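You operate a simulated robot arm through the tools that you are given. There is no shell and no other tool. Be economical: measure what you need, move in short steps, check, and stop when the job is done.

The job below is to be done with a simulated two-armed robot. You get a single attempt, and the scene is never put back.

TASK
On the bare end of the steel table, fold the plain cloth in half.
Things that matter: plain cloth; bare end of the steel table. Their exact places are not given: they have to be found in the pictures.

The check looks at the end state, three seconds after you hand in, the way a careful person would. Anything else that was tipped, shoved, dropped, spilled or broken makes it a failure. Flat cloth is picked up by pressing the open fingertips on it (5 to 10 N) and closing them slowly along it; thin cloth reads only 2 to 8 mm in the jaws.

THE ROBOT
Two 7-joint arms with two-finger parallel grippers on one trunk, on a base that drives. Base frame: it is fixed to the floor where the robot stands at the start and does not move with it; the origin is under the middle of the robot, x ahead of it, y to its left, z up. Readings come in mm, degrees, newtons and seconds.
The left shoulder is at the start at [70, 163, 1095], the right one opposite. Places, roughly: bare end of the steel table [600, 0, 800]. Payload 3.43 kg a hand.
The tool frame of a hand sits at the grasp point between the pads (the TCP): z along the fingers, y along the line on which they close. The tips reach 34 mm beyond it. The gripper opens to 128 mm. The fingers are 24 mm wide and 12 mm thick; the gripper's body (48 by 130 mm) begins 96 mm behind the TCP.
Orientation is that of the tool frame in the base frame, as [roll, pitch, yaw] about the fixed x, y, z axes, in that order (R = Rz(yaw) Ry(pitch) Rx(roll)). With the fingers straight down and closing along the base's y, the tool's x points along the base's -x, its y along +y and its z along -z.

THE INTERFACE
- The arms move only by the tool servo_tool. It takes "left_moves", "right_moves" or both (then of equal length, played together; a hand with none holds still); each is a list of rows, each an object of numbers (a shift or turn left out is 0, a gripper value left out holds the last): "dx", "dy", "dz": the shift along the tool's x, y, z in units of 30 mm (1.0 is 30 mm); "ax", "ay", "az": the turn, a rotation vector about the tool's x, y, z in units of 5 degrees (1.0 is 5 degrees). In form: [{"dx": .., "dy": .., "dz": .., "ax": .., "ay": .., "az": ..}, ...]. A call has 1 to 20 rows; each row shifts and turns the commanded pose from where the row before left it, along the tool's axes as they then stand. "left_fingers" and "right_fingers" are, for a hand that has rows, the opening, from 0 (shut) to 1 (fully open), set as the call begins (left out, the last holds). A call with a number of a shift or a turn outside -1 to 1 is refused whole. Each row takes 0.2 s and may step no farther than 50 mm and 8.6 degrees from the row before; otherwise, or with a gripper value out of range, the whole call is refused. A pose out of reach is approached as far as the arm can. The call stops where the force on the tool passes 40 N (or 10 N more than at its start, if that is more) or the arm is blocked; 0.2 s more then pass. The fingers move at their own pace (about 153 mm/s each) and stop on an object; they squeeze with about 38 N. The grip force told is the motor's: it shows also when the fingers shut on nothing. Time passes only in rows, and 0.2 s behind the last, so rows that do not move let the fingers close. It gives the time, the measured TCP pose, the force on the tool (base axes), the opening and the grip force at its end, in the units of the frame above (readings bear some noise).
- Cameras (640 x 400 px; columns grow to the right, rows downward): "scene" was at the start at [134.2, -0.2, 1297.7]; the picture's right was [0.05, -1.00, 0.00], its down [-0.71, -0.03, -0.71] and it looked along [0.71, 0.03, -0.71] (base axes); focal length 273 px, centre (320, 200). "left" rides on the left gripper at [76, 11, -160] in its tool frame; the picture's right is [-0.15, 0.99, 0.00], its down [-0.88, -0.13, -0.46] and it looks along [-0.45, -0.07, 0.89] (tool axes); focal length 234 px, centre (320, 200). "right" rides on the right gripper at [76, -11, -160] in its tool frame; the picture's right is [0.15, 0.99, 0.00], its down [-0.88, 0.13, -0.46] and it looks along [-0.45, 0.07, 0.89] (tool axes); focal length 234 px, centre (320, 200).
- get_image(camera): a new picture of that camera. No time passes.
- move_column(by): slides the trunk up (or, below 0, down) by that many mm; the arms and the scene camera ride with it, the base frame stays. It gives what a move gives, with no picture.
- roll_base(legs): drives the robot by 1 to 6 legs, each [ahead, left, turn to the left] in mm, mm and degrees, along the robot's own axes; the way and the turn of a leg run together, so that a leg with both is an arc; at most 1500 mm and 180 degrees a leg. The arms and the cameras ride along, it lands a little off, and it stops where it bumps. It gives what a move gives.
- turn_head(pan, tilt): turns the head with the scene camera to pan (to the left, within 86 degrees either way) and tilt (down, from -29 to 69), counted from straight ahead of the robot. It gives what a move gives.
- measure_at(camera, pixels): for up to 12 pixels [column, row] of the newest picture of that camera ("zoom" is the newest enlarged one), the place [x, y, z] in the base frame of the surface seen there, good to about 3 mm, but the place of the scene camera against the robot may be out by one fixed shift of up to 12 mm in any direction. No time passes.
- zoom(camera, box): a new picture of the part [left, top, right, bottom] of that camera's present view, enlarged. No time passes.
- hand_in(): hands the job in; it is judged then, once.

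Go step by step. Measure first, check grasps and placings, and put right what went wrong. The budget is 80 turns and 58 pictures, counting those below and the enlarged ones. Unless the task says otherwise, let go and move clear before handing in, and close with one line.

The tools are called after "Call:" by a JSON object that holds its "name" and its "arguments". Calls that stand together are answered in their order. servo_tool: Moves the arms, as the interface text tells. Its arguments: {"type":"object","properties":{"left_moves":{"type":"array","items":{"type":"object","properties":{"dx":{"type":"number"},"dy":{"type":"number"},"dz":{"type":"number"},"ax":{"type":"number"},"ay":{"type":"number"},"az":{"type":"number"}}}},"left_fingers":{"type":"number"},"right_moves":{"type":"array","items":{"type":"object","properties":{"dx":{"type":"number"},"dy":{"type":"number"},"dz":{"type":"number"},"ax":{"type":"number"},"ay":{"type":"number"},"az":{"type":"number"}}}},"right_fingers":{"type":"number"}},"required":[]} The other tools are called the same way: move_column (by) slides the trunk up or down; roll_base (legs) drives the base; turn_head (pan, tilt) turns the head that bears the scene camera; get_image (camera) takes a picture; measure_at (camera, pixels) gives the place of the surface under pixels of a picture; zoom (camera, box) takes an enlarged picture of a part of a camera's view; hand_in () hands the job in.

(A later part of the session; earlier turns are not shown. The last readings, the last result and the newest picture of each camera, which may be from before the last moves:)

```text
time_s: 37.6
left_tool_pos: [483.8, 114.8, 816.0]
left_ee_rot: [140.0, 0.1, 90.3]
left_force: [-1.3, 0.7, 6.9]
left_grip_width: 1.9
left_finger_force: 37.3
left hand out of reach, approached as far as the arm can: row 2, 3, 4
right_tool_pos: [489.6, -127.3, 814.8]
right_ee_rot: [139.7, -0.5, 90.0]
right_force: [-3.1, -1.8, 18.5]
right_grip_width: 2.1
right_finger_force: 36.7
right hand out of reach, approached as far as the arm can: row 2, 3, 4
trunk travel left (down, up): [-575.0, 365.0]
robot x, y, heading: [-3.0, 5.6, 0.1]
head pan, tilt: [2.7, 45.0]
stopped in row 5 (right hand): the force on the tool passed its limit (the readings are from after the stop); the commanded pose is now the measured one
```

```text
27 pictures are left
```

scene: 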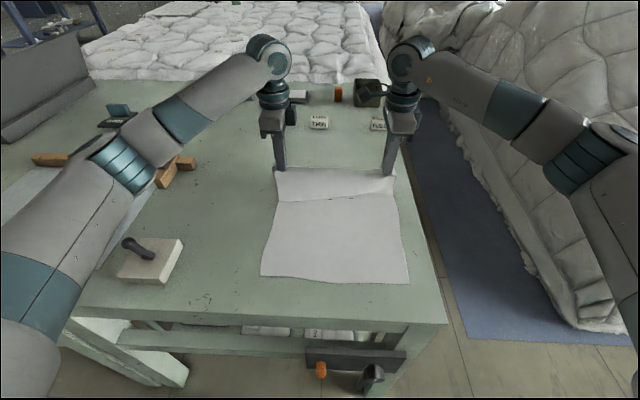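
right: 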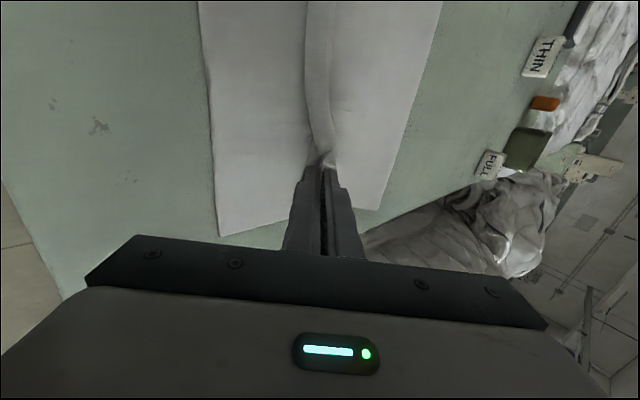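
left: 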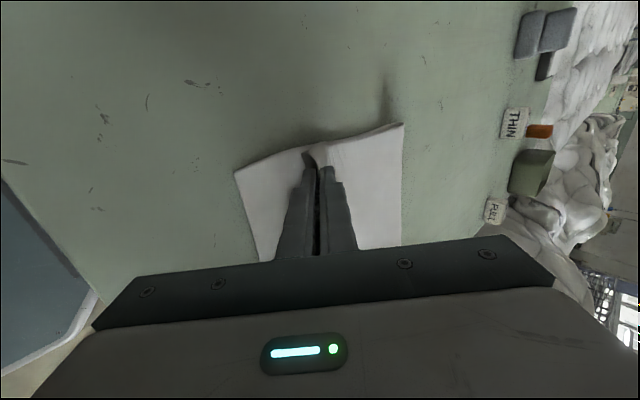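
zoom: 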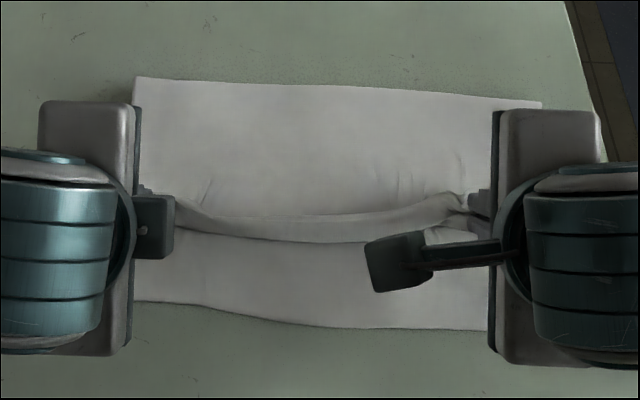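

That tilt was out of reach: the hands drifted inward and pressed on the cloth (18 N on the right). I'll back off by lifting, returning to 20° tilt and restoring the hand spacing.

Call:
{"name": "servo_tool", "arguments": {"left_moves": [{"dx": 0.117, "dy": 0.11, "dz": -0.2, "ax": 1}, {"dx": 0.117, "dy": 0.11, "dz": -0.158, "ax": 1}, {"dx": 0.117, "dy": 0.11, "dz": -0.158, "ax": 1}, {"dx": 0.117, "dy": 0.11, "dz": -0.158, "ax": 1}, {}], "right_moves": [{"dx": -0.108, "dy": 0.11, "dz": -0.2, "ax": 1}, {"dx": -0.108, "dy": 0.11, "dz": -0.158, "ax": 1}, {"dx": -0.108, "dy": 0.11, "dz": -0.158, "ax": 1}, {"dx": -0.108, "dy": 0.11, "dz": -0.158, "ax": 1}, {}]}}

Call:
{"name": "zoom", "arguments": {"camera": "scene", "box": [240, 180, 430, 300]}}

```text
time_s: 38.8
left_tool_pos: [488.1, 128.0, 833.9]
left_ee_rot: [160.6, 0.0, 90.1]
left_force: [-0.4, -0.9, 0.7]
left_grip_width: 2.0
left_finger_force: 37.2
right_tool_pos: [493.8, -141.6, 833.6]
right_ee_rot: [160.3, -0.3, 89.9]
right_force: [0.3, 0.5, -0.4]
right_grip_width: 2.5
right_finger_force: 37.0
trunk travel left (down, up): [-575.0, 365.0]
robot x, y, heading: [-2.1, -1.9, 0.3]
head pan, tilt: [2.7, 45.0]
```

```text
3.33 times, centred on (335, 240) of scene
```

zoom: 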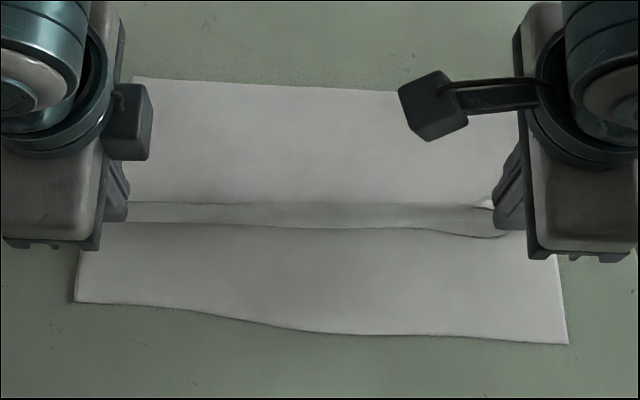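

Call:
{"name": "measure_at", "arguments": {"camera": "zoom", "pixels": [[150, 83], [260, 88], [380, 94], [79, 299], [200, 309], [320, 330], [440, 334], [564, 341], [320, 205], [320, 225]]}}

```text
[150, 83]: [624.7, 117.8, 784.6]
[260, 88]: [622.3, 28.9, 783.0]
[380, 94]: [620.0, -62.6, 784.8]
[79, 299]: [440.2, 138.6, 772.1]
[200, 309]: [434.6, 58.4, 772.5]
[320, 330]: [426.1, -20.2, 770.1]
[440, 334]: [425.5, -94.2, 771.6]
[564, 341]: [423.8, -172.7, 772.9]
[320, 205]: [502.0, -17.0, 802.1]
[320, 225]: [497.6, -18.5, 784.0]
```

The bottom sheet shifted by only a few mm, so near edge and crease stay well matched. I'll lower at 20° tilt, tips to about x=490 left and 484 right, just above the bottom layer.

Call:
{"name": "servo_tool", "arguments": {"left_moves": [{"dy": -0.154, "dz": 0.133}, {"dy": -0.154, "dz": 0.133}, {"dy": -0.154, "dz": 0.133}, {}], "right_moves": [{"dy": -0.278, "dz": 0.089}, {"dy": -0.278, "dz": 0.089}, {"dy": -0.278, "dz": 0.089}, {}]}}

Call:
{"name": "zoom", "arguments": {"camera": "scene", "box": [240, 180, 430, 300]}}

```text
time_s: 39.8
left_tool_pos: [478.5, 128.4, 819.5]
left_ee_rot: [160.4, 0.1, 90.1]
left_force: [-0.9, -0.2, 0.0]
left_grip_width: 2.3
left_finger_force: 36.5
right_tool_pos: [472.8, -140.0, 817.2]
right_ee_rot: [160.2, -0.3, 89.8]
right_force: [-0.2, 1.4, 1.6]
right_grip_width: 2.5
right_finger_force: 37.0
trunk travel left (down, up): [-575.0, 365.0]
robot x, y, heading: [-2.2, 1.2, 0.1]
head pan, tilt: [2.7, 45.0]
```

```text
3.33 times, centred on (335, 240) of scene
```

zoom: 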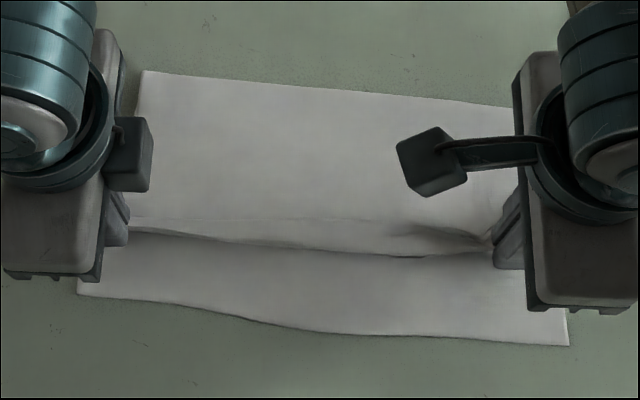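

The top layer is lying down. I'll open the fingers gently and look at how the edge settles.

Call:
{"name": "servo_tool", "arguments": {"left_moves": [{}, {}], "right_moves": [{}, {}], "left_fingers": 0.2, "right_fingers": 0.2}}

Call:
{"name": "servo_tool", "arguments": {"left_moves": [{"dz": -0.3}, {"dz": -0.5}, {"dz": -0.7}, {"dz": -1}, {"dz": -1}, {}], "right_moves": [{"dz": -0.3}, {"dz": -0.5}, {"dz": -0.7}, {"dz": -1}, {"dz": -1}, {}]}}

Call:
{"name": "zoom", "arguments": {"camera": "scene", "box": [240, 180, 430, 300]}}

Call:
{"name": "get_image", "arguments": {"camera": "left"}}

Call:
{"name": "get_image", "arguments": {"camera": "right"}}

```text
time_s: 40.4
left_tool_pos: [476.8, 128.4, 820.6]
left_ee_rot: [160.3, 0.0, 90.2]
left_force: [1.7, 0.5, 14.6]
left_grip_width: 21.9
left_finger_force: 0.0
right_tool_pos: [473.0, -141.1, 821.2]
right_ee_rot: [160.0, -0.4, 89.9]
right_force: [1.8, 0.0, 20.9]
right_grip_width: 20.7
right_finger_force: 0.1
trunk travel left (down, up): [-575.0, 365.0]
robot x, y, heading: [0.9, -1.7, -0.1]
head pan, tilt: [2.7, 45.0]
```

```text
time_s: 41.8
left_tool_pos: [443.9, 128.5, 917.4]
left_ee_rot: [160.6, 0.1, 90.1]
left_force: [0.7, 0.0, -1.2]
left_grip_width: 25.5
left_finger_force: 0.1
right_tool_pos: [441.8, -139.7, 917.7]
right_ee_rot: [160.5, -0.2, 89.9]
right_force: [-0.5, 0.5, -0.2]
right_grip_width: 25.5
right_finger_force: 0.1
right hand out of reach, approached as far as the arm can: row 5
trunk travel left (down, up): [-575.0, 365.0]
robot x, y, heading: [1.7, 2.1, 0.2]
head pan, tilt: [2.7, 45.0]
```

```text
3.33 times, centred on (335, 240) of scene
```

zoom: 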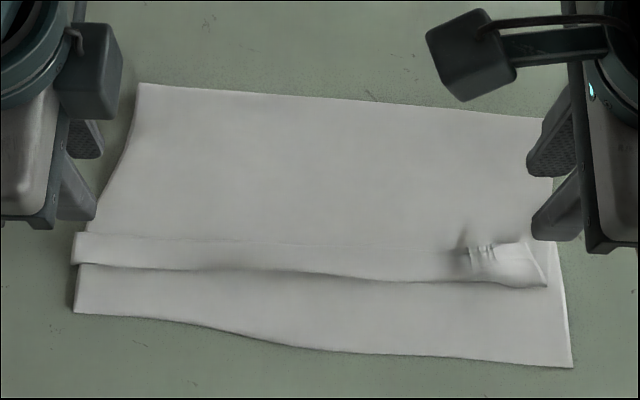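

```text
23 pictures are left
```

left: 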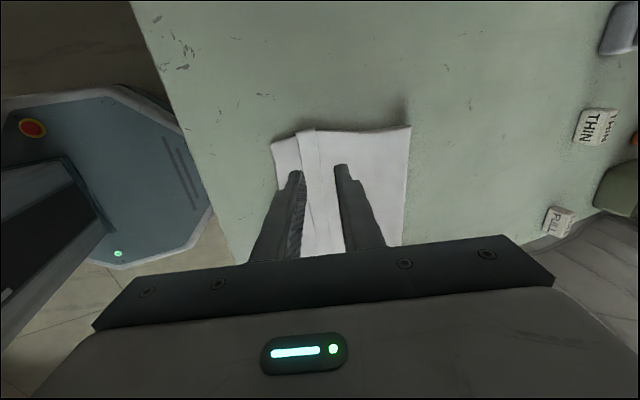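

```text
22 pictures are left
```

right: 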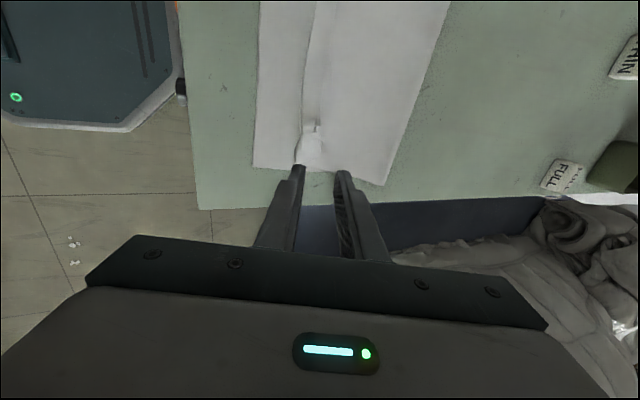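

A hem strip of about 30 mm at the top edge is folded back on top, with a pucker at the right corner. I'll measure it before unfolding.

Call:
{"name": "measure_at", "arguments": {"camera": "zoom", "pixels": [[76, 310], [320, 346], [568, 364], [80, 262], [320, 273], [545, 284], [90, 236], [300, 243], [440, 250], [525, 242], [142, 86], [540, 120]]}}

Call:
{"name": "zoom", "arguments": {"camera": "left", "box": [250, 110, 430, 230]}}

Call:
{"name": "zoom", "arguments": {"camera": "right", "box": [230, 50, 430, 200]}}

```text
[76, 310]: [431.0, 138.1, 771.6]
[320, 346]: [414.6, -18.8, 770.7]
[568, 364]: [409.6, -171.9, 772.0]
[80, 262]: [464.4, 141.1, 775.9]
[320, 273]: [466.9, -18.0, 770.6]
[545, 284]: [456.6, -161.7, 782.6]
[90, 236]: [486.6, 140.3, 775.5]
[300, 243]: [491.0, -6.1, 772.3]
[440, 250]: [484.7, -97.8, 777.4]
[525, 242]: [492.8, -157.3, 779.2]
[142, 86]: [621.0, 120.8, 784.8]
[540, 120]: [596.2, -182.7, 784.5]
```

```text
3.33 times, centred on (340, 170) of left
```

zoom: 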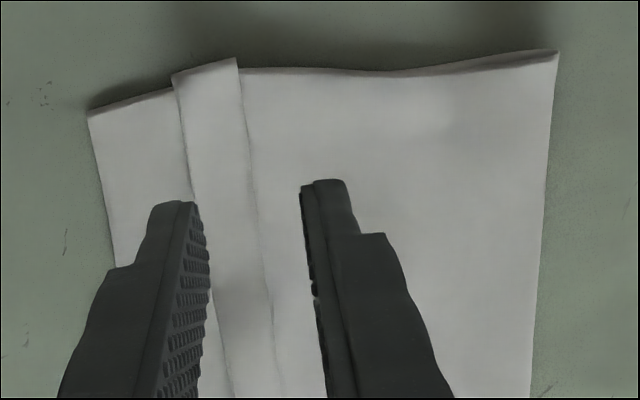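

```text
2.67 times, centred on (330, 125) of right
```

zoom: 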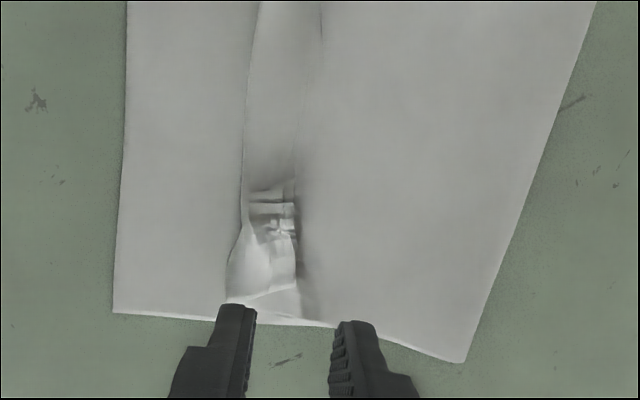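

The hem's fold is at x≈465 and its free edge lies on top at x≈488, so I need to flip it toward −x. I'll back the base up for reach, untilt the hands and turn the fingers to close along y, to pinch only the hem layer.

Call:
{"name": "servo_tool", "arguments": {"left_moves": [{"ax": 1}, {"ax": 1}, {"ax": 1}, {"ax": 0.9}, {"az": -1}, {"az": -1}, {"az": -1}, {"az": -1}, {"az": -1}, {"az": -1}, {"az": -1}, {"az": -1}, {"az": -1}, {"az": -1}, {"az": -1}, {"az": -1}, {"az": -1}, {"az": -1}, {"az": -1}, {"az": -1}], "right_moves": [{"ax": 1}, {"ax": 1}, {"ax": 1}, {"ax": 0.9}, {"az": -1}, {"az": -1}, {"az": -1}, {"az": -1}, {"az": -1}, {"az": -1}, {"az": -1}, {"az": -1}, {"az": -1}, {"az": -1}, {"az": -1}, {"az": -1}, {"az": -1}, {"az": -1}, {"az": -1}, {"az": -1}], "left_fingers": 0.27, "right_fingers": 0.27}}

Call:
{"name": "servo_tool", "arguments": {"left_moves": [{"az": -1}, {"az": -1}, {}], "right_moves": [{"az": -1}, {"az": -1}, {}]}}

Call:
{"name": "roll_base", "arguments": {"legs": [[-100, 0, 0]]}}

Call:
{"name": "get_image", "arguments": {"camera": "scene"}}

```text
time_s: 46.0
left_tool_pos: [442.6, 128.9, 917.2]
left_ee_rot: [-180.0, 0.0, 170.2]
left_force: [0.3, 0.3, 0.3]
left_grip_width: 34.3
left_finger_force: 0.0
right_tool_pos: [441.4, -139.0, 918.4]
right_ee_rot: [179.7, 0.3, 170.0]
right_force: [0.2, 0.0, 0.0]
right_grip_width: 34.6
right_finger_force: 0.1
trunk travel left (down, up): [-575.0, 365.0]
robot x, y, heading: [1.4, -0.4, -0.0]
head pan, tilt: [2.7, 45.0]
```

```text
time_s: 46.8
left_tool_pos: [443.2, 128.9, 917.3]
left_ee_rot: [-179.9, -0.1, -179.7]
left_force: [0.7, 0.3, -0.2]
left_grip_width: 34.4
left_finger_force: 0.1
right_tool_pos: [442.3, -140.5, 918.7]
right_ee_rot: [179.8, 0.2, 179.9]
right_force: [-0.3, -0.2, 1.3]
right_grip_width: 34.4
right_finger_force: 0.0
trunk travel left (down, up): [-575.0, 365.0]
robot x, y, heading: [-1.9, -1.1, -0.1]
head pan, tilt: [2.7, 45.0]
```

```text
time_s: 48.0
left_tool_pos: [342.9, 129.5, 917.7]
left_ee_rot: [-180.0, 0.0, -179.9]
left_force: [-0.7, 0.2, -0.1]
left_grip_width: 34.5
left_finger_force: 0.0
right_tool_pos: [343.2, -140.0, 918.0]
right_ee_rot: [179.7, 0.4, 179.9]
right_force: [-0.1, -1.0, 0.5]
right_grip_width: 34.9
right_finger_force: 0.1
trunk travel left (down, up): [-575.0, 365.0]
robot x, y, heading: [-99.1, 1.0, 0.1]
head pan, tilt: [2.7, 45.0]
```

```text
19 pictures are left
```

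scene: 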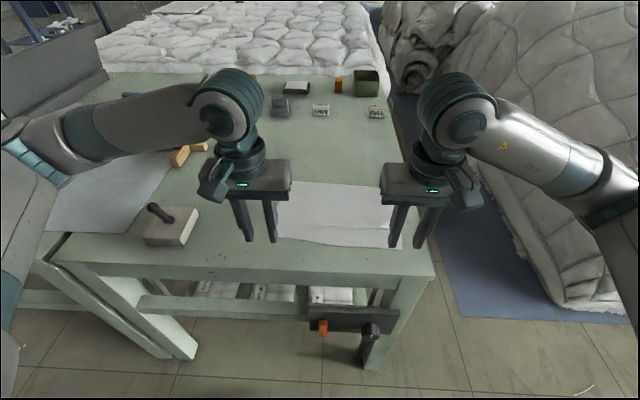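

Both hands are vertical and closing along y. I'll move above the hem (x≈478), at y=118 left and y=−118 right.

Call:
{"name": "servo_tool", "arguments": {"left_moves": [{"dx": -0.75, "dy": -0.06, "dz": 0.2}, {"dx": -0.75, "dy": -0.06, "dz": 0.2}, {"dx": -0.75, "dy": -0.06, "dz": 0.4}, {"dx": -0.75, "dy": -0.06, "dz": 0.6}, {"dx": -0.75, "dy": -0.06, "dz": 0.6}, {"dx": -0.75, "dy": -0.06, "dz": 0.6}, {}], "right_moves": [{"dx": -0.75, "dy": 0.12, "dz": 0.2}, {"dx": -0.75, "dy": 0.12, "dz": 0.2}, {"dx": -0.75, "dy": 0.12, "dz": 0.4}, {"dx": -0.75, "dy": 0.12, "dz": 0.6}, {"dx": -0.75, "dy": 0.12, "dz": 0.6}, {"dx": -0.75, "dy": 0.12, "dz": 0.6}, {}]}}

Call:
{"name": "get_image", "arguments": {"camera": "left"}}

Call:
{"name": "get_image", "arguments": {"camera": "right"}}

```text
time_s: 49.5
left_tool_pos: [479.7, 117.4, 838.5]
left_ee_rot: [-180.0, 0.0, -179.8]
left_force: [0.6, -0.3, 0.8]
left_grip_width: 34.5
left_finger_force: 0.1
right_tool_pos: [479.5, -117.2, 839.8]
right_ee_rot: [179.8, 0.3, 180.0]
right_force: [-0.5, 0.4, 0.7]
right_grip_width: 34.6
right_finger_force: 0.1
trunk travel left (down, up): [-575.0, 365.0]
robot x, y, heading: [-97.1, 0.5, -0.0]
head pan, tilt: [2.7, 45.0]
```

```text
18 pictures are left
```

left: 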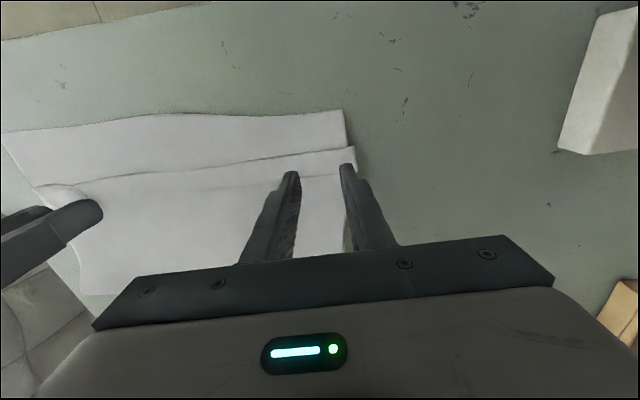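

```text
17 pictures are left
```

right: 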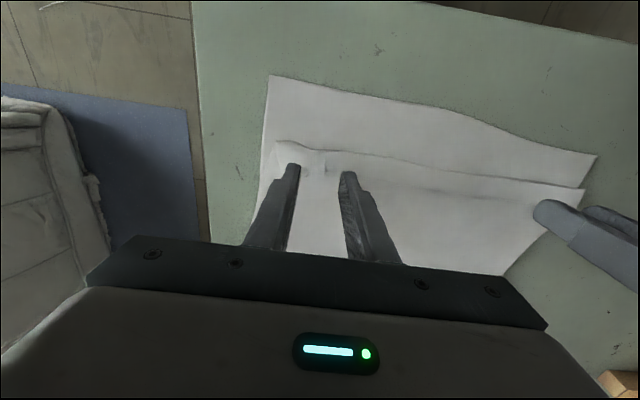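

I'll measure the hem's fold and free edge beside the fingertips: left (310,155)/(310,178), right (330,152)/(330,178).

Call:
{"name": "measure_at", "arguments": {"camera": "left", "pixels": [[315, 153], [315, 165], [315, 178], [220, 170], [220, 188], [330, 112]]}}

Call:
{"name": "measure_at", "arguments": {"camera": "right", "pixels": [[325, 151], [325, 165], [325, 180], [420, 165], [420, 185], [285, 142]]}}

Call:
{"name": "zoom", "arguments": {"camera": "right", "box": [250, 120, 410, 220]}}

```text
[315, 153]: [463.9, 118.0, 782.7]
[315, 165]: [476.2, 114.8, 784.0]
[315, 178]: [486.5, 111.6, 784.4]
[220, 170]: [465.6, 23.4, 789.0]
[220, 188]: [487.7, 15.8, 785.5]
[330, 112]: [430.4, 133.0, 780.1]
```

```text
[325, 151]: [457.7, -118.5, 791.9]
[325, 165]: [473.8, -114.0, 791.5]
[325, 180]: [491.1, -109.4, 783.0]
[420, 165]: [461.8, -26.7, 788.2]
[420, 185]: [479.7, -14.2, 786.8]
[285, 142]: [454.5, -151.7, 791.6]
```

```text
4.00 times, centred on (330, 170) of right
```

zoom: 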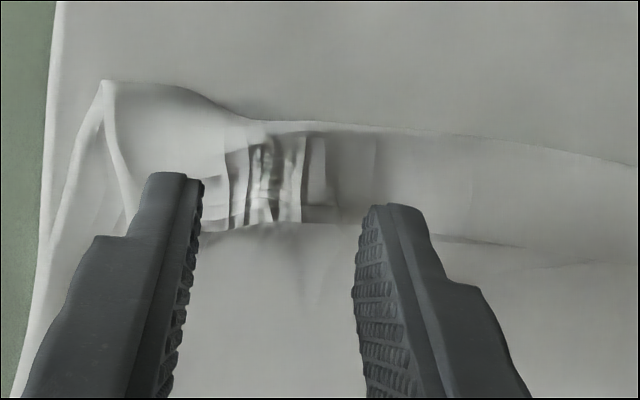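

The right hem has ready-made ruffles between the fingers, and the left hem spans x 464–487. I'll descend to light contact and shift 3 mm to −x.

Call:
{"name": "servo_tool", "arguments": {"left_moves": [{"dx": 0.1, "dz": 0.4}, {"dz": 0.2}, {"dz": 0.06}, {}], "right_moves": [{"dx": 0.15, "dz": 0.4}, {"dz": 0.2}, {"dz": 0.06}, {}]}}

```text
time_s: 50.5
left_tool_pos: [476.4, 118.3, 818.9]
left_ee_rot: [-179.8, 0.0, -179.8]
left_force: [-0.4, -0.5, 0.7]
left_grip_width: 34.6
left_finger_force: 0.1
right_tool_pos: [474.4, -116.9, 820.5]
right_ee_rot: [179.7, 0.3, 179.9]
right_force: [-0.1, 0.5, 0.0]
right_grip_width: 34.5
right_finger_force: 0.0
trunk travel left (down, up): [-575.0, 365.0]
robot x, y, heading: [-98.0, -3.0, -0.0]
head pan, tilt: [2.7, 45.0]
```

Call:
{"name": "servo_tool", "arguments": {"left_moves": [{"dz": 0.07}, {}], "right_moves": [{"dz": 0.1}, {}]}}

```text
time_s: 51.1
left_tool_pos: [477.1, 118.1, 818.6]
left_ee_rot: [-179.8, 0.0, -179.7]
left_force: [-0.8, 0.0, 1.6]
left_grip_width: 34.4
left_finger_force: 0.1
right_tool_pos: [474.2, -117.9, 818.7]
right_ee_rot: [179.8, 0.3, 179.9]
right_force: [0.5, 0.3, 2.5]
right_grip_width: 34.8
right_finger_force: 0.0
trunk travel left (down, up): [-575.0, 365.0]
robot x, y, heading: [-101.8, -0.5, 0.1]
head pan, tilt: [2.7, 45.0]
```

Contact is made at 1.6 N and 2.5 N. I'll press a bit more and close slowly, so only the top layer gathers.

Call:
{"name": "servo_tool", "arguments": {"left_moves": [{"dz": 0.04}, {}], "right_moves": [{"dz": 0.025}, {}], "left_fingers": 0.2, "right_fingers": 0.2}}

Call:
{"name": "servo_tool", "arguments": {"left_moves": [{}, {}], "right_moves": [{}, {}], "left_fingers": 0.13, "right_fingers": 0.13}}

Call:
{"name": "servo_tool", "arguments": {"left_moves": [{}, {}], "right_moves": [{}, {}], "left_fingers": 0.07, "right_fingers": 0.07}}

Call:
{"name": "servo_tool", "arguments": {"left_moves": [{}, {}, {}], "right_moves": [{}, {}, {}], "left_fingers": 0.0, "right_fingers": 0.0}}

Call:
{"name": "servo_tool", "arguments": {"left_moves": [{"dz": -0.2}, {"dz": -0.2}, {"dz": -0.2}, {}], "right_moves": [{"dz": -0.2}, {"dz": -0.2}, {"dz": -0.2}, {}]}}

Call:
{"name": "get_image", "arguments": {"camera": "left"}}

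Call:
{"name": "get_image", "arguments": {"camera": "right"}}

```text
time_s: 51.8
left_tool_pos: [476.9, 118.2, 817.8]
left_ee_rot: [-179.9, 0.1, -179.8]
left_force: [1.0, -0.6, 6.4]
left_grip_width: 25.2
left_finger_force: 0.0
right_tool_pos: [473.9, -117.9, 817.6]
right_ee_rot: [179.7, 0.3, 179.9]
right_force: [1.3, 0.2, 1.5]
right_grip_width: 25.7
right_finger_force: 0.1
trunk travel left (down, up): [-575.0, 365.0]
robot x, y, heading: [-101.7, -3.1, 0.0]
head pan, tilt: [2.7, 45.0]
```

```text
time_s: 52.4
left_tool_pos: [476.4, 118.1, 817.6]
left_ee_rot: [-179.9, 0.0, -179.8]
left_force: [0.8, -1.8, 8.4]
left_grip_width: 15.8
left_finger_force: 0.0
right_tool_pos: [474.0, -116.2, 818.1]
right_ee_rot: [179.7, 0.3, 179.9]
right_force: [0.4, 0.6, 1.7]
right_grip_width: 16.7
right_finger_force: 0.1
trunk travel left (down, up): [-575.0, 365.0]
robot x, y, heading: [-101.0, 2.0, 0.0]
head pan, tilt: [2.7, 45.0]
```

```text
time_s: 53.0
left_tool_pos: [475.3, 118.1, 817.2]
left_ee_rot: [-179.8, 0.1, -179.8]
left_force: [-0.6, -0.4, 8.0]
left_grip_width: 7.9
left_finger_force: 0.1
right_tool_pos: [474.2, -117.7, 817.6]
right_ee_rot: [179.7, 0.3, 179.9]
right_force: [0.0, -0.7, 2.1]
right_grip_width: 12.1
right_finger_force: 2.2
trunk travel left (down, up): [-575.0, 365.0]
robot x, y, heading: [-97.2, -1.8, -0.1]
head pan, tilt: [2.7, 45.0]
```

```text
time_s: 53.8
left_tool_pos: [475.2, 118.3, 817.4]
left_ee_rot: [180.0, 0.1, -179.8]
left_force: [0.2, 0.8, 4.5]
left_grip_width: 0.0
left_finger_force: 33.2
right_tool_pos: [474.2, -117.3, 819.4]
right_ee_rot: [179.7, 0.5, 179.9]
right_force: [3.8, 0.1, 21.5]
right_grip_width: 2.7
right_finger_force: 37.4
trunk travel left (down, up): [-575.0, 365.0]
robot x, y, heading: [-99.5, 2.5, 0.2]
head pan, tilt: [2.7, 45.0]
```

```text
time_s: 54.8
left_tool_pos: [475.8, 118.0, 833.5]
left_ee_rot: [-179.9, 0.0, -179.7]
left_force: [1.1, 1.1, 0.1]
left_grip_width: 0.0
left_finger_force: 33.1
right_tool_pos: [473.6, -117.8, 836.3]
right_ee_rot: [179.9, 0.2, 179.9]
right_force: [-0.1, 0.4, 0.0]
right_grip_width: 2.4
right_finger_force: 37.3
trunk travel left (down, up): [-575.0, 365.0]
robot x, y, heading: [-100.9, -0.4, 0.1]
head pan, tilt: [2.7, 45.0]
```

```text
15 pictures are left
```

left: 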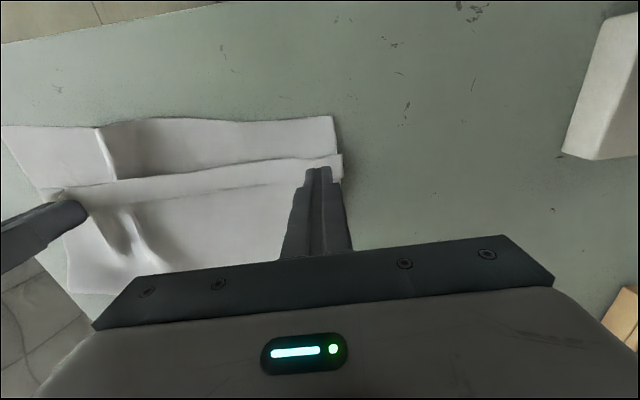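

```text
14 pictures are left
```

right: 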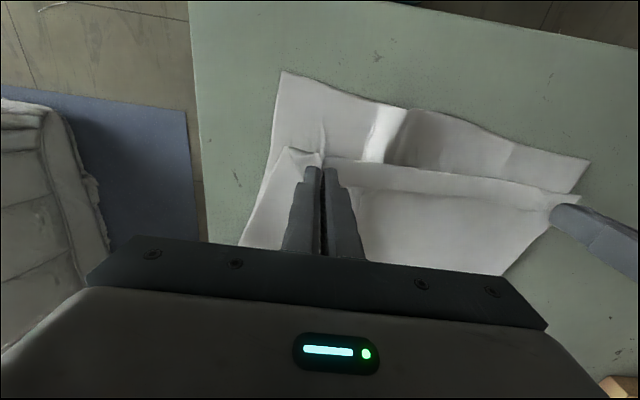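

The right pinch holds (2.4 mm) but the left missed (0.0). I'll carry the right hem edge over toward −x and open and lift the left hand.

Call:
{"name": "servo_tool", "arguments": {"left_moves": [{"dz": -0.3}, {"dz": -0.3}, {}, {}, {}, {}, {}], "right_moves": [{"dz": -0.15, "dx": 0.1, "dy": -0.05}, {"dx": 0.3, "dy": -0.05}, {"dx": 0.4, "dy": -0.05}, {"dx": 0.4, "dy": -0.05}, {"dx": 0.3, "dz": 0.1}, {}, {}], "left_fingers": 0.27}}

Call:
{"name": "get_image", "arguments": {"camera": "right"}}

Call:
{"name": "get_image", "arguments": {"camera": "scene"}}

```text
time_s: 56.4
left_tool_pos: [476.2, 118.4, 853.0]
left_ee_rot: [-180.0, 0.0, -179.9]
left_force: [-0.1, 0.1, 0.0]
left_grip_width: 34.3
left_finger_force: 0.1
right_tool_pos: [428.5, -124.1, 836.2]
right_ee_rot: [179.8, 0.2, 179.8]
right_force: [-0.3, 0.3, -0.5]
right_grip_width: 2.6
right_finger_force: 37.5
trunk travel left (down, up): [-575.0, 365.0]
robot x, y, heading: [-97.2, -1.6, -0.1]
head pan, tilt: [2.7, 45.0]
```

```text
13 pictures are left
```

right: 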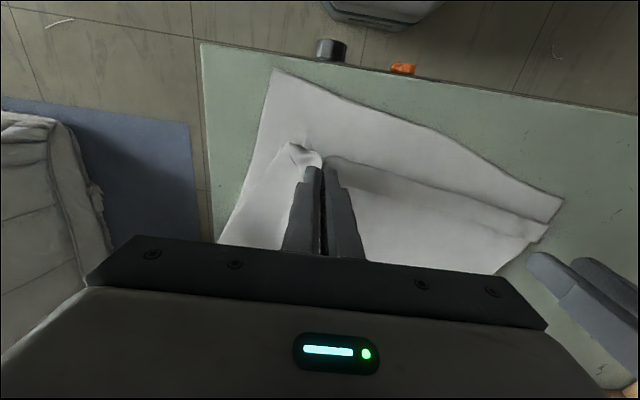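

```text
12 pictures are left
```

scene: 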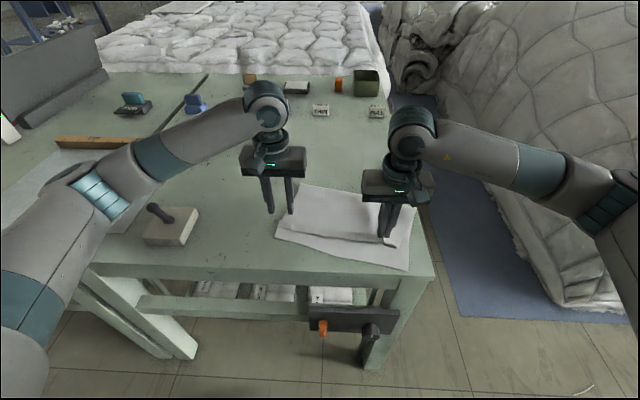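

The whole sheet pivoted with the right grip instead of the hem flipping. I'll lift the right hand moderately to see which layers it holds.

Call:
{"name": "servo_tool", "arguments": {"right_moves": [{"dz": -0.4, "dx": -0.2}, {"dz": -0.4, "dx": -0.2}, {"dz": -0.4, "dx": -0.2}, {"dz": -0.4, "dx": -0.2}, {"dz": -0.4, "dx": -0.2}, {}]}}

Call:
{"name": "zoom", "arguments": {"camera": "scene", "box": [240, 160, 450, 290]}}

```text
time_s: 57.8
left_tool_pos: [476.6, 118.3, 852.4]
left_ee_rot: [-180.0, 0.1, -179.7]
left_force: [0.9, 0.5, 0.4]
left_grip_width: 34.8
left_finger_force: 0.0
right_tool_pos: [459.0, -123.6, 896.2]
right_ee_rot: [179.7, 0.3, 179.9]
right_force: [0.2, -0.9, 0.0]
right_grip_width: 2.7
right_finger_force: 37.0
trunk travel left (down, up): [-575.0, 365.0]
robot x, y, heading: [-97.4, -2.1, 0.0]
head pan, tilt: [2.7, 45.0]
```

```text
3.05 times, centred on (345, 225) of scene
```

zoom: 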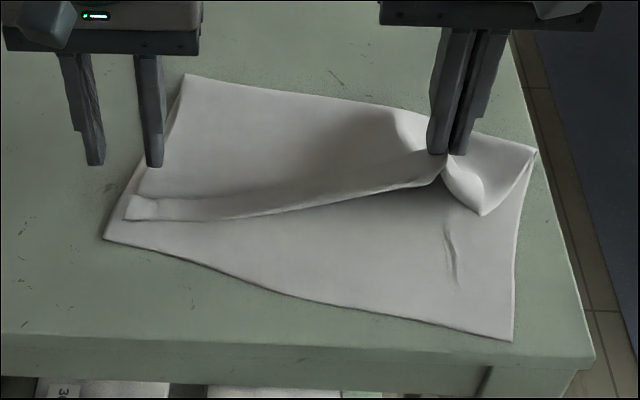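

The right hand holds only the top layer, so the bottom is free. The hem should open by gravity if I lift the top layer from behind the hem. First I'll lower and release the right hand, then raise it clear.

Call:
{"name": "servo_tool", "arguments": {"right_moves": [{"dz": 0.4, "dx": 0.1}, {"dz": 0.4, "dx": 0.1}, {"dz": 0.4, "dx": 0.1}, {"dz": 0.35}, {"dz": 0.3}, {}]}}

Call:
{"name": "servo_tool", "arguments": {"right_moves": [{}, {}, {"dz": -0.3}, {"dz": -0.5}, {"dz": -0.5}, {"dz": -0.7}, {}], "right_fingers": 0.25}}

Call:
{"name": "get_image", "arguments": {"camera": "right"}}

```text
time_s: 59.1
left_tool_pos: [475.6, 118.5, 851.8]
left_ee_rot: [-180.0, 0.0, -179.8]
left_force: [0.0, 0.3, 0.1]
left_grip_width: 34.3
left_finger_force: 0.1
right_tool_pos: [450.5, -123.0, 841.9]
right_ee_rot: [179.6, 0.2, 179.9]
right_force: [0.6, 0.4, -0.4]
right_grip_width: 2.4
right_finger_force: 36.9
trunk travel left (down, up): [-575.0, 365.0]
robot x, y, heading: [-97.6, -2.5, 0.0]
head pan, tilt: [2.7, 45.0]
```

```text
time_s: 60.8
left_tool_pos: [477.0, 119.3, 852.7]
left_ee_rot: [-179.9, 0.0, -179.8]
left_force: [-0.3, -0.3, 0.2]
left_grip_width: 34.6
left_finger_force: 0.1
right_tool_pos: [450.7, -123.2, 901.7]
right_ee_rot: [179.7, 0.2, 179.9]
right_force: [0.5, -0.1, -0.6]
right_grip_width: 32.1
right_finger_force: 0.1
trunk travel left (down, up): [-575.0, 365.0]
robot x, y, heading: [-96.0, -0.3, -0.2]
head pan, tilt: [2.7, 45.0]
```

```text
10 pictures are left
```

right: 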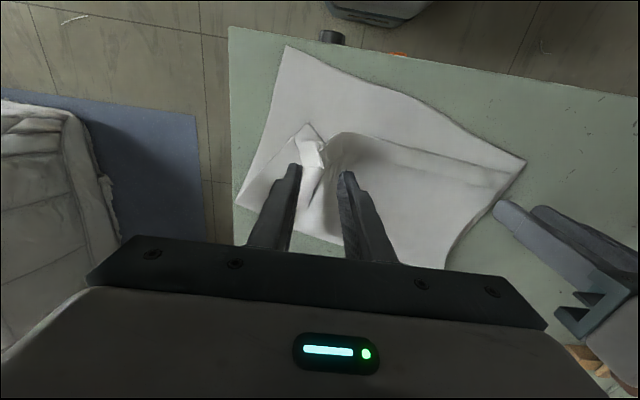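

The top layer is released, with a pucker ridge at (320,180). I'll measure the layout in this picture.

Call:
{"name": "measure_at", "arguments": {"camera": "right", "pixels": [[287, 50], [521, 161], [308, 128], [340, 136], [430, 152], [430, 168], [490, 166], [488, 180], [240, 205], [320, 155], [325, 190], [400, 190]]}}

Call:
{"name": "zoom", "arguments": {"camera": "right", "box": [220, 30, 540, 280]}}

```text
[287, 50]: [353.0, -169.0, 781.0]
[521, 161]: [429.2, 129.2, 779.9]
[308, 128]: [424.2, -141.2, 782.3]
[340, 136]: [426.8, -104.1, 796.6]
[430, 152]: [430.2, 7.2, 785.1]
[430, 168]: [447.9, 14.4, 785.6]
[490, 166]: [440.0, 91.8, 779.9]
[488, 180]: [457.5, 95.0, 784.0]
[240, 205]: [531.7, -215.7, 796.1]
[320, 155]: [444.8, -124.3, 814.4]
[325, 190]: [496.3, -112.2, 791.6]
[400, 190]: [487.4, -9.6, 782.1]
```

```text
1.60 times, centred on (380, 155) of right
```

zoom: 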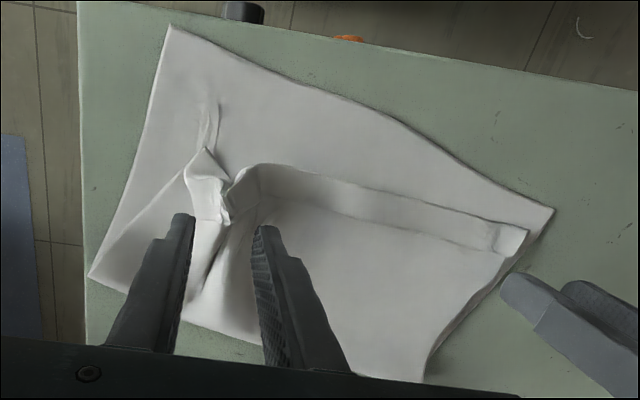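

The hem runs x≈427–450 on the right and 440–457 on the left. I'll pinch the top layer behind it, right on the pucker ridge at about (495,−115) and left at about (487,88), then lift so the tail hangs and opens.

Call:
{"name": "servo_tool", "arguments": {"left_moves": [{"dx": -0.15, "dy": -0.5}, {"dx": -0.15, "dy": -0.5}, {"dz": 0.5}, {"dz": 0.4}, {"dz": 0.17}, {}], "right_moves": [{"dx": -0.75, "dy": 0.13}, {"dx": -0.72, "dy": 0.13}, {"dz": 0.9}, {"dz": 0.9}, {"dz": 0.83}, {}], "left_fingers": 0.27, "right_fingers": 0.42}}

Call:
{"name": "servo_tool", "arguments": {"left_moves": [{"dz": 0.07}, {"dz": 0.03}, {}], "right_moves": [{"dz": 0.07}, {}, {}]}}

```text
time_s: 62.1
left_tool_pos: [485.2, 90.4, 819.3]
left_ee_rot: [-179.9, 0.0, -179.8]
left_force: [-0.3, 0.1, -0.5]
left_grip_width: 34.6
left_finger_force: 0.1
right_tool_pos: [494.0, -115.2, 821.5]
right_ee_rot: [179.8, 0.2, 179.9]
right_force: [1.1, -0.5, 0.5]
right_grip_width: 53.8
right_finger_force: 0.1
trunk travel left (down, up): [-575.0, 365.0]
robot x, y, heading: [-96.9, -3.6, -0.0]
head pan, tilt: [2.7, 45.0]
```

```text
time_s: 63.0
left_tool_pos: [485.5, 89.5, 816.6]
left_ee_rot: [-179.9, 0.0, -179.8]
left_force: [0.1, -0.1, 0.5]
left_grip_width: 34.6
left_finger_force: 0.4
right_tool_pos: [493.9, -115.7, 819.9]
right_ee_rot: [179.8, 0.3, 179.8]
right_force: [0.4, 0.1, -0.1]
right_grip_width: 53.5
right_finger_force: 0.0
trunk travel left (down, up): [-575.0, 365.0]
robot x, y, heading: [-99.0, 0.7, -0.1]
head pan, tilt: [2.7, 45.0]
```

Call:
{"name": "servo_tool", "arguments": {"left_moves": [{"dz": 0.05}, {}], "right_moves": [{"dz": 0.06}, {}]}}

```text
time_s: 63.5
left_tool_pos: [485.5, 88.9, 817.0]
left_ee_rot: [-179.9, 0.1, -179.9]
left_force: [1.6, 0.2, 8.2]
left_grip_width: 34.9
left_finger_force: 0.3
right_tool_pos: [493.3, -116.3, 818.5]
right_ee_rot: [179.8, 0.3, 179.9]
right_force: [-0.2, -0.4, -0.1]
right_grip_width: 53.7
right_finger_force: 0.0
trunk travel left (down, up): [-575.0, 365.0]
robot x, y, heading: [-97.6, 0.1, -0.0]
head pan, tilt: [2.7, 45.0]
```

The left presses at 8 N; the right sits just above, astride the ridge. I'll close both slowly, the right 1.5 mm lower.

Call:
{"name": "servo_tool", "arguments": {"left_moves": [{}, {}], "right_moves": [{"dz": 0.05}, {}], "left_fingers": 0.23, "right_fingers": 0.33}}

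Call:
{"name": "servo_tool", "arguments": {"left_moves": [{}, {}], "right_moves": [{}, {}], "left_fingers": 0.18, "right_fingers": 0.24}}

Call:
{"name": "servo_tool", "arguments": {"left_moves": [{}, {}], "right_moves": [{}, {}], "left_fingers": 0.12, "right_fingers": 0.15}}

Call:
{"name": "servo_tool", "arguments": {"left_moves": [{}, {}], "right_moves": [{}, {}], "left_fingers": 0.06, "right_fingers": 0.07}}

Call:
{"name": "servo_tool", "arguments": {"left_moves": [{}, {}, {}], "right_moves": [{}, {}, {}], "left_fingers": 0.0, "right_fingers": 0.0}}

```text
time_s: 64.2
left_tool_pos: [483.9, 87.7, 817.4]
left_ee_rot: [-179.9, 0.0, -179.8]
left_force: [1.4, 0.2, 9.5]
left_grip_width: 28.9
left_finger_force: 0.1
right_tool_pos: [492.8, -115.9, 816.8]
right_ee_rot: [179.7, 0.3, 179.9]
right_force: [0.5, -1.0, -0.3]
right_grip_width: 42.3
right_finger_force: 0.2
trunk travel left (down, up): [-575.0, 365.0]
robot x, y, heading: [-96.8, -1.0, -0.2]
head pan, tilt: [2.7, 45.0]
```

```text
time_s: 64.8
left_tool_pos: [485.2, 89.9, 816.1]
left_ee_rot: [-179.9, 0.0, -179.8]
left_force: [0.5, -1.5, 11.1]
left_grip_width: 22.3
left_finger_force: 0.0
right_tool_pos: [494.4, -115.4, 817.4]
right_ee_rot: [179.7, 0.4, -180.0]
right_force: [1.1, 0.7, 0.3]
right_grip_width: 30.6
right_finger_force: 0.0
trunk travel left (down, up): [-575.0, 365.0]
robot x, y, heading: [-100.9, 0.6, 0.0]
head pan, tilt: [2.7, 45.0]
```

```text
time_s: 65.3
left_tool_pos: [485.4, 88.7, 817.0]
left_ee_rot: [-179.9, 0.0, -179.8]
left_force: [1.2, -0.2, 10.5]
left_grip_width: 14.4
left_finger_force: 0.1
right_tool_pos: [493.6, -117.2, 816.7]
right_ee_rot: [179.6, 0.3, 179.9]
right_force: [-0.3, -0.4, -0.2]
right_grip_width: 19.4
right_finger_force: 0.1
trunk travel left (down, up): [-575.0, 365.0]
robot x, y, heading: [-96.0, -1.2, 0.0]
head pan, tilt: [2.7, 45.0]
```

```text
time_s: 66.0
left_tool_pos: [483.4, 89.5, 817.0]
left_ee_rot: [-179.9, -0.1, -179.8]
left_force: [-0.1, -3.5, 11.1]
left_grip_width: 9.5
left_finger_force: 1.8
right_tool_pos: [493.4, -115.6, 817.8]
right_ee_rot: [179.6, 0.3, 179.9]
right_force: [0.7, 2.6, 0.9]
right_grip_width: 11.3
right_finger_force: 3.2
trunk travel left (down, up): [-575.0, 365.0]
robot x, y, heading: [-98.7, -0.9, 0.0]
head pan, tilt: [2.7, 45.0]
```

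```text
time_s: 66.8
left_tool_pos: [484.3, 86.2, 817.4]
left_ee_rot: [-179.8, 0.0, -179.9]
left_force: [-3.7, -17.2, 9.3]
left_grip_width: 2.3
left_finger_force: 37.1
right_tool_pos: [494.5, -115.3, 817.4]
right_ee_rot: [179.7, 0.3, 179.8]
right_force: [1.4, 15.6, 2.4]
right_grip_width: 2.6
right_finger_force: 36.5
trunk travel left (down, up): [-575.0, 365.0]
robot x, y, heading: [-95.9, 0.7, -0.1]
head pan, tilt: [2.7, 45.0]
```

Both hands hold cloth (2.3 and 2.6 mm), taut between them. I'll ease inward a little while lifting about 100 mm.

Call:
{"name": "servo_tool", "arguments": {"left_moves": [{"dy": -0.15, "dz": -0.2}, {"dy": -0.05, "dz": -0.4}, {"dz": -0.5}, {"dz": -0.5, "dx": -0.1}, {"dz": -0.5, "dx": -0.2}, {"dz": -0.5, "dx": -0.2}, {"dz": -0.5, "dx": -0.2}, {}, {}], "right_moves": [{"dy": 0.15, "dz": -0.2}, {"dy": 0.05, "dz": -0.4}, {"dz": -0.5}, {"dz": -0.5, "dx": -0.1}, {"dz": -0.5, "dx": -0.2}, {"dz": -0.5, "dx": -0.2}, {"dz": -0.5, "dx": -0.2}, {}, {}]}}

Call:
{"name": "zoom", "arguments": {"camera": "scene", "box": [230, 150, 450, 290]}}

```text
time_s: 68.8
left_tool_pos: [505.9, 81.2, 909.5]
left_ee_rot: [-179.9, -0.1, -179.8]
left_force: [0.3, -3.9, 0.4]
left_grip_width: 2.1
left_finger_force: 37.0
right_tool_pos: [512.8, -110.5, 910.3]
right_ee_rot: [179.7, 0.3, 179.8]
right_force: [-0.4, 4.1, -0.1]
right_grip_width: 2.8
right_finger_force: 37.9
trunk travel left (down, up): [-575.0, 365.0]
robot x, y, heading: [-98.0, 3.3, 0.2]
head pan, tilt: [2.7, 45.0]
```

```text
2.86 times, centred on (340, 220) of scene
```

zoom: 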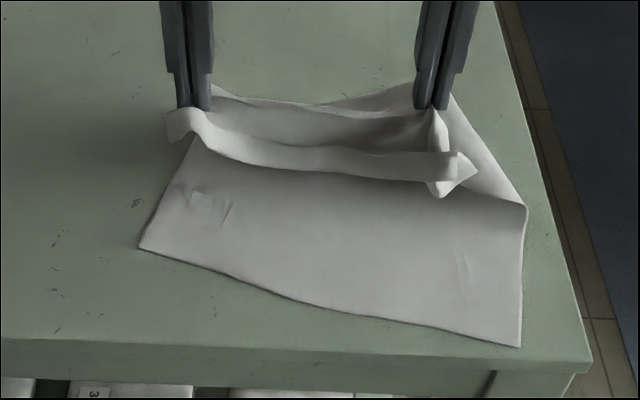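

The tail sticks forward with the hem now standing up about 90°. If I pitch the jaws about 45° so the tail points down, the hem will point to −x and land flat, so I'll tilt in place.

Call:
{"name": "servo_tool", "arguments": {"left_moves": [{"dx": 0.097, "ay": -1}, {"dx": 0.097, "ay": -1}, {"dx": 0.097, "ay": -1}, {"dx": 0.097, "ay": -1}, {"dx": 0.097, "ay": -1}, {"dx": 0.097, "ay": -1}, {"dx": 0.097, "ay": -1}, {"dx": 0.097, "ay": -1}, {}], "right_moves": [{"dx": 0.097, "ay": -1}, {"dx": 0.097, "ay": -1}, {"dx": 0.097, "ay": -1}, {"dx": 0.097, "ay": -1}, {"dx": 0.097, "ay": -1}, {"dx": 0.097, "ay": -1}, {"dx": 0.097, "ay": -1}, {"dx": 0.097, "ay": -1}, {}]}}

Call:
{"name": "zoom", "arguments": {"camera": "scene", "box": [230, 150, 450, 290]}}

```text
time_s: 70.8
left_tool_pos: [484.5, 81.4, 902.4]
left_ee_rot: [-179.9, 40.0, -179.7]
left_force: [-0.3, -3.5, -0.3]
left_grip_width: 2.1
left_finger_force: 36.9
right_tool_pos: [492.5, -109.8, 901.4]
right_ee_rot: [179.8, 40.2, 179.7]
right_force: [-0.1, 3.9, -0.1]
right_grip_width: 2.8
right_finger_force: 37.1
trunk travel left (down, up): [-575.0, 365.0]
robot x, y, heading: [-99.0, -2.4, 0.2]
head pan, tilt: [2.7, 45.0]
```

```text
2.86 times, centred on (340, 220) of scene
```

zoom: 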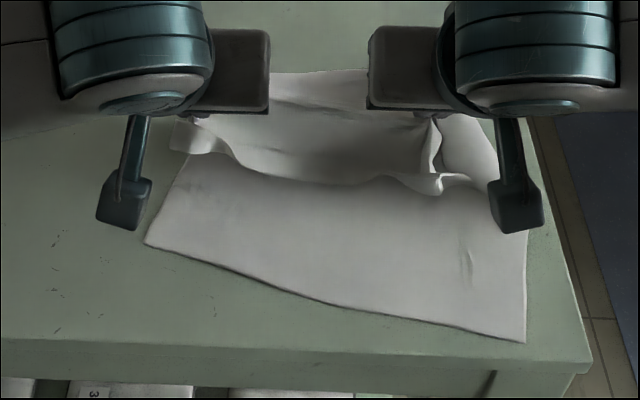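

The tail now hangs down and the hem has opened in the middle. I'll measure the near edge, the tail's edge and the crease to plan the laying.

Call:
{"name": "measure_at", "arguments": {"camera": "zoom", "pixels": [[150, 241], [320, 301], [522, 338], [260, 178], [330, 183], [390, 185], [175, 148], [440, 190], [300, 76], [350, 72], [495, 160], [300, 120]]}}

```text
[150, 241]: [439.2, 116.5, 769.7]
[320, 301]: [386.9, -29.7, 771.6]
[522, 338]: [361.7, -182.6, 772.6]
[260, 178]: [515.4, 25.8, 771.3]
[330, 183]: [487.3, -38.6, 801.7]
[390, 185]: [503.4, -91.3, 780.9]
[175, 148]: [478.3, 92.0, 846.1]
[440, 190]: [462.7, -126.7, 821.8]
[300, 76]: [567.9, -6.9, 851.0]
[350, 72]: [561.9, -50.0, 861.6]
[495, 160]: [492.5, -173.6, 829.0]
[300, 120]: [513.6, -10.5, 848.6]
```

The near edge runs from (439,117) to (362,−183), so I'll rotate the top layer to match it. I'll move the hands left (−5,−36) and right (−50,−30), then lower while easing the tilt so the tail swings to −x.

Call:
{"name": "servo_tool", "arguments": {"left_moves": [{"dx": 0.175, "dy": -0.24, "dz": 0.157}, {"dx": 0.175, "dy": -0.24, "dz": 0.157}, {"dx": 0.175, "dy": -0.24, "dz": 0.157}, {"dx": 0.175, "dy": -0.24, "dz": 0.157}, {"dx": 0.175, "dy": -0.24, "dz": 0.157}, {}], "right_moves": [{"dx": 0.405, "dy": -0.2, "dz": -0.036}, {"dx": 0.405, "dy": -0.2, "dz": -0.036}, {"dx": 0.405, "dy": -0.2, "dz": -0.036}, {"dx": 0.405, "dy": -0.2, "dz": -0.036}, {"dx": 0.405, "dy": -0.2, "dz": -0.036}, {}]}}

Call:
{"name": "zoom", "arguments": {"camera": "scene", "box": [230, 150, 450, 290]}}

```text
time_s: 72.2
left_tool_pos: [479.7, 46.7, 867.4]
left_ee_rot: [-179.9, 39.9, -179.8]
left_force: [-2.4, -6.0, 0.4]
left_grip_width: 2.1
left_finger_force: 36.8
right_tool_pos: [444.0, -140.1, 868.6]
right_ee_rot: [179.7, 40.4, 179.7]
right_force: [2.1, 5.3, 1.1]
right_grip_width: 2.4
right_finger_force: 37.1
trunk travel left (down, up): [-575.0, 365.0]
robot x, y, heading: [-94.1, 5.0, -0.1]
head pan, tilt: [2.7, 45.0]
```

```text
2.86 times, centred on (340, 220) of scene
```

zoom: 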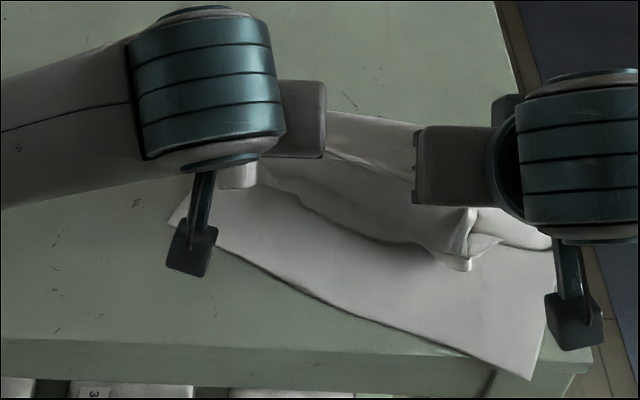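

The bottom sheet followed and rotated further. I'll measure the corners before going on.

Call:
{"name": "measure_at", "arguments": {"camera": "zoom", "pixels": [[172, 218], [320, 300], [528, 374], [548, 250], [330, 118], [415, 128], [360, 230], [430, 245], [465, 265], [237, 183], [555, 385], [310, 355]]}}

```text
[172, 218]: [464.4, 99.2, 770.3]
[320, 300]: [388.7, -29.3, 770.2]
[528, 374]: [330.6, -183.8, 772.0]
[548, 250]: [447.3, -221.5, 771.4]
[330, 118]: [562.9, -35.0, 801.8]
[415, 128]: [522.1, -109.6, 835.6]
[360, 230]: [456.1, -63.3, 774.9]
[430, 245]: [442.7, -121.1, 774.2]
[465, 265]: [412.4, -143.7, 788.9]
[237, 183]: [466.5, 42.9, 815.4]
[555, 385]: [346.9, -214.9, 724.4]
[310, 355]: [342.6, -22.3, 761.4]
```

The hands' tension is pulling the bottom, so I'll lower now to create slack. I'll ease the tilt to swing the tail to −x, with the left going slightly +x to match the 25° edge direction.

Call:
{"name": "servo_tool", "arguments": {"left_moves": [{"dx": -0.028, "dz": 0.286, "ay": 0.667}, {"dx": -0.028, "dz": 0.286, "ay": 0.667}, {"dx": -0.028, "dz": 0.286, "ay": 0.667}, {"dx": -0.028, "dz": 0.286, "ay": 0.667}, {"dx": -0.028, "dz": 0.286, "ay": 0.667}, {"dx": -0.028, "dz": 0.286, "ay": 0.667}, {}], "right_moves": [{"dx": 0.068, "dz": 0.23, "ay": 0.667}, {"dx": 0.068, "dz": 0.23, "ay": 0.667}, {"dx": 0.068, "dz": 0.23, "ay": 0.667}, {"dx": 0.068, "dz": 0.23, "ay": 0.667}, {"dx": 0.068, "dz": 0.23, "ay": 0.667}, {"dx": 0.068, "dz": 0.23, "ay": 0.667}, {}]}}

Call:
{"name": "zoom", "arguments": {"camera": "scene", "box": [230, 150, 450, 290]}}

```text
time_s: 73.8
left_tool_pos: [510.5, 46.4, 825.8]
left_ee_rot: [-179.9, 19.9, -180.0]
left_force: [-6.9, -14.6, -0.6]
left_grip_width: 2.1
left_finger_force: 36.3
right_tool_pos: [454.6, -139.6, 826.3]
right_ee_rot: [179.7, 20.3, 179.8]
right_force: [7.2, 14.5, 1.5]
right_grip_width: 2.8
right_finger_force: 37.6
trunk travel left (down, up): [-575.0, 365.0]
robot x, y, heading: [-100.9, -0.4, -0.0]
head pan, tilt: [2.7, 45.0]
```

```text
2.86 times, centred on (340, 220) of scene
```

zoom: 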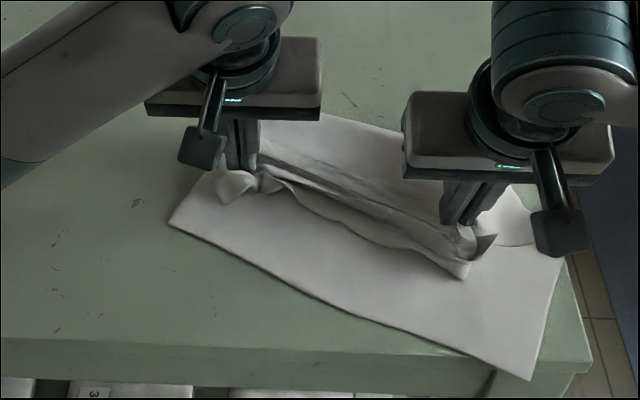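

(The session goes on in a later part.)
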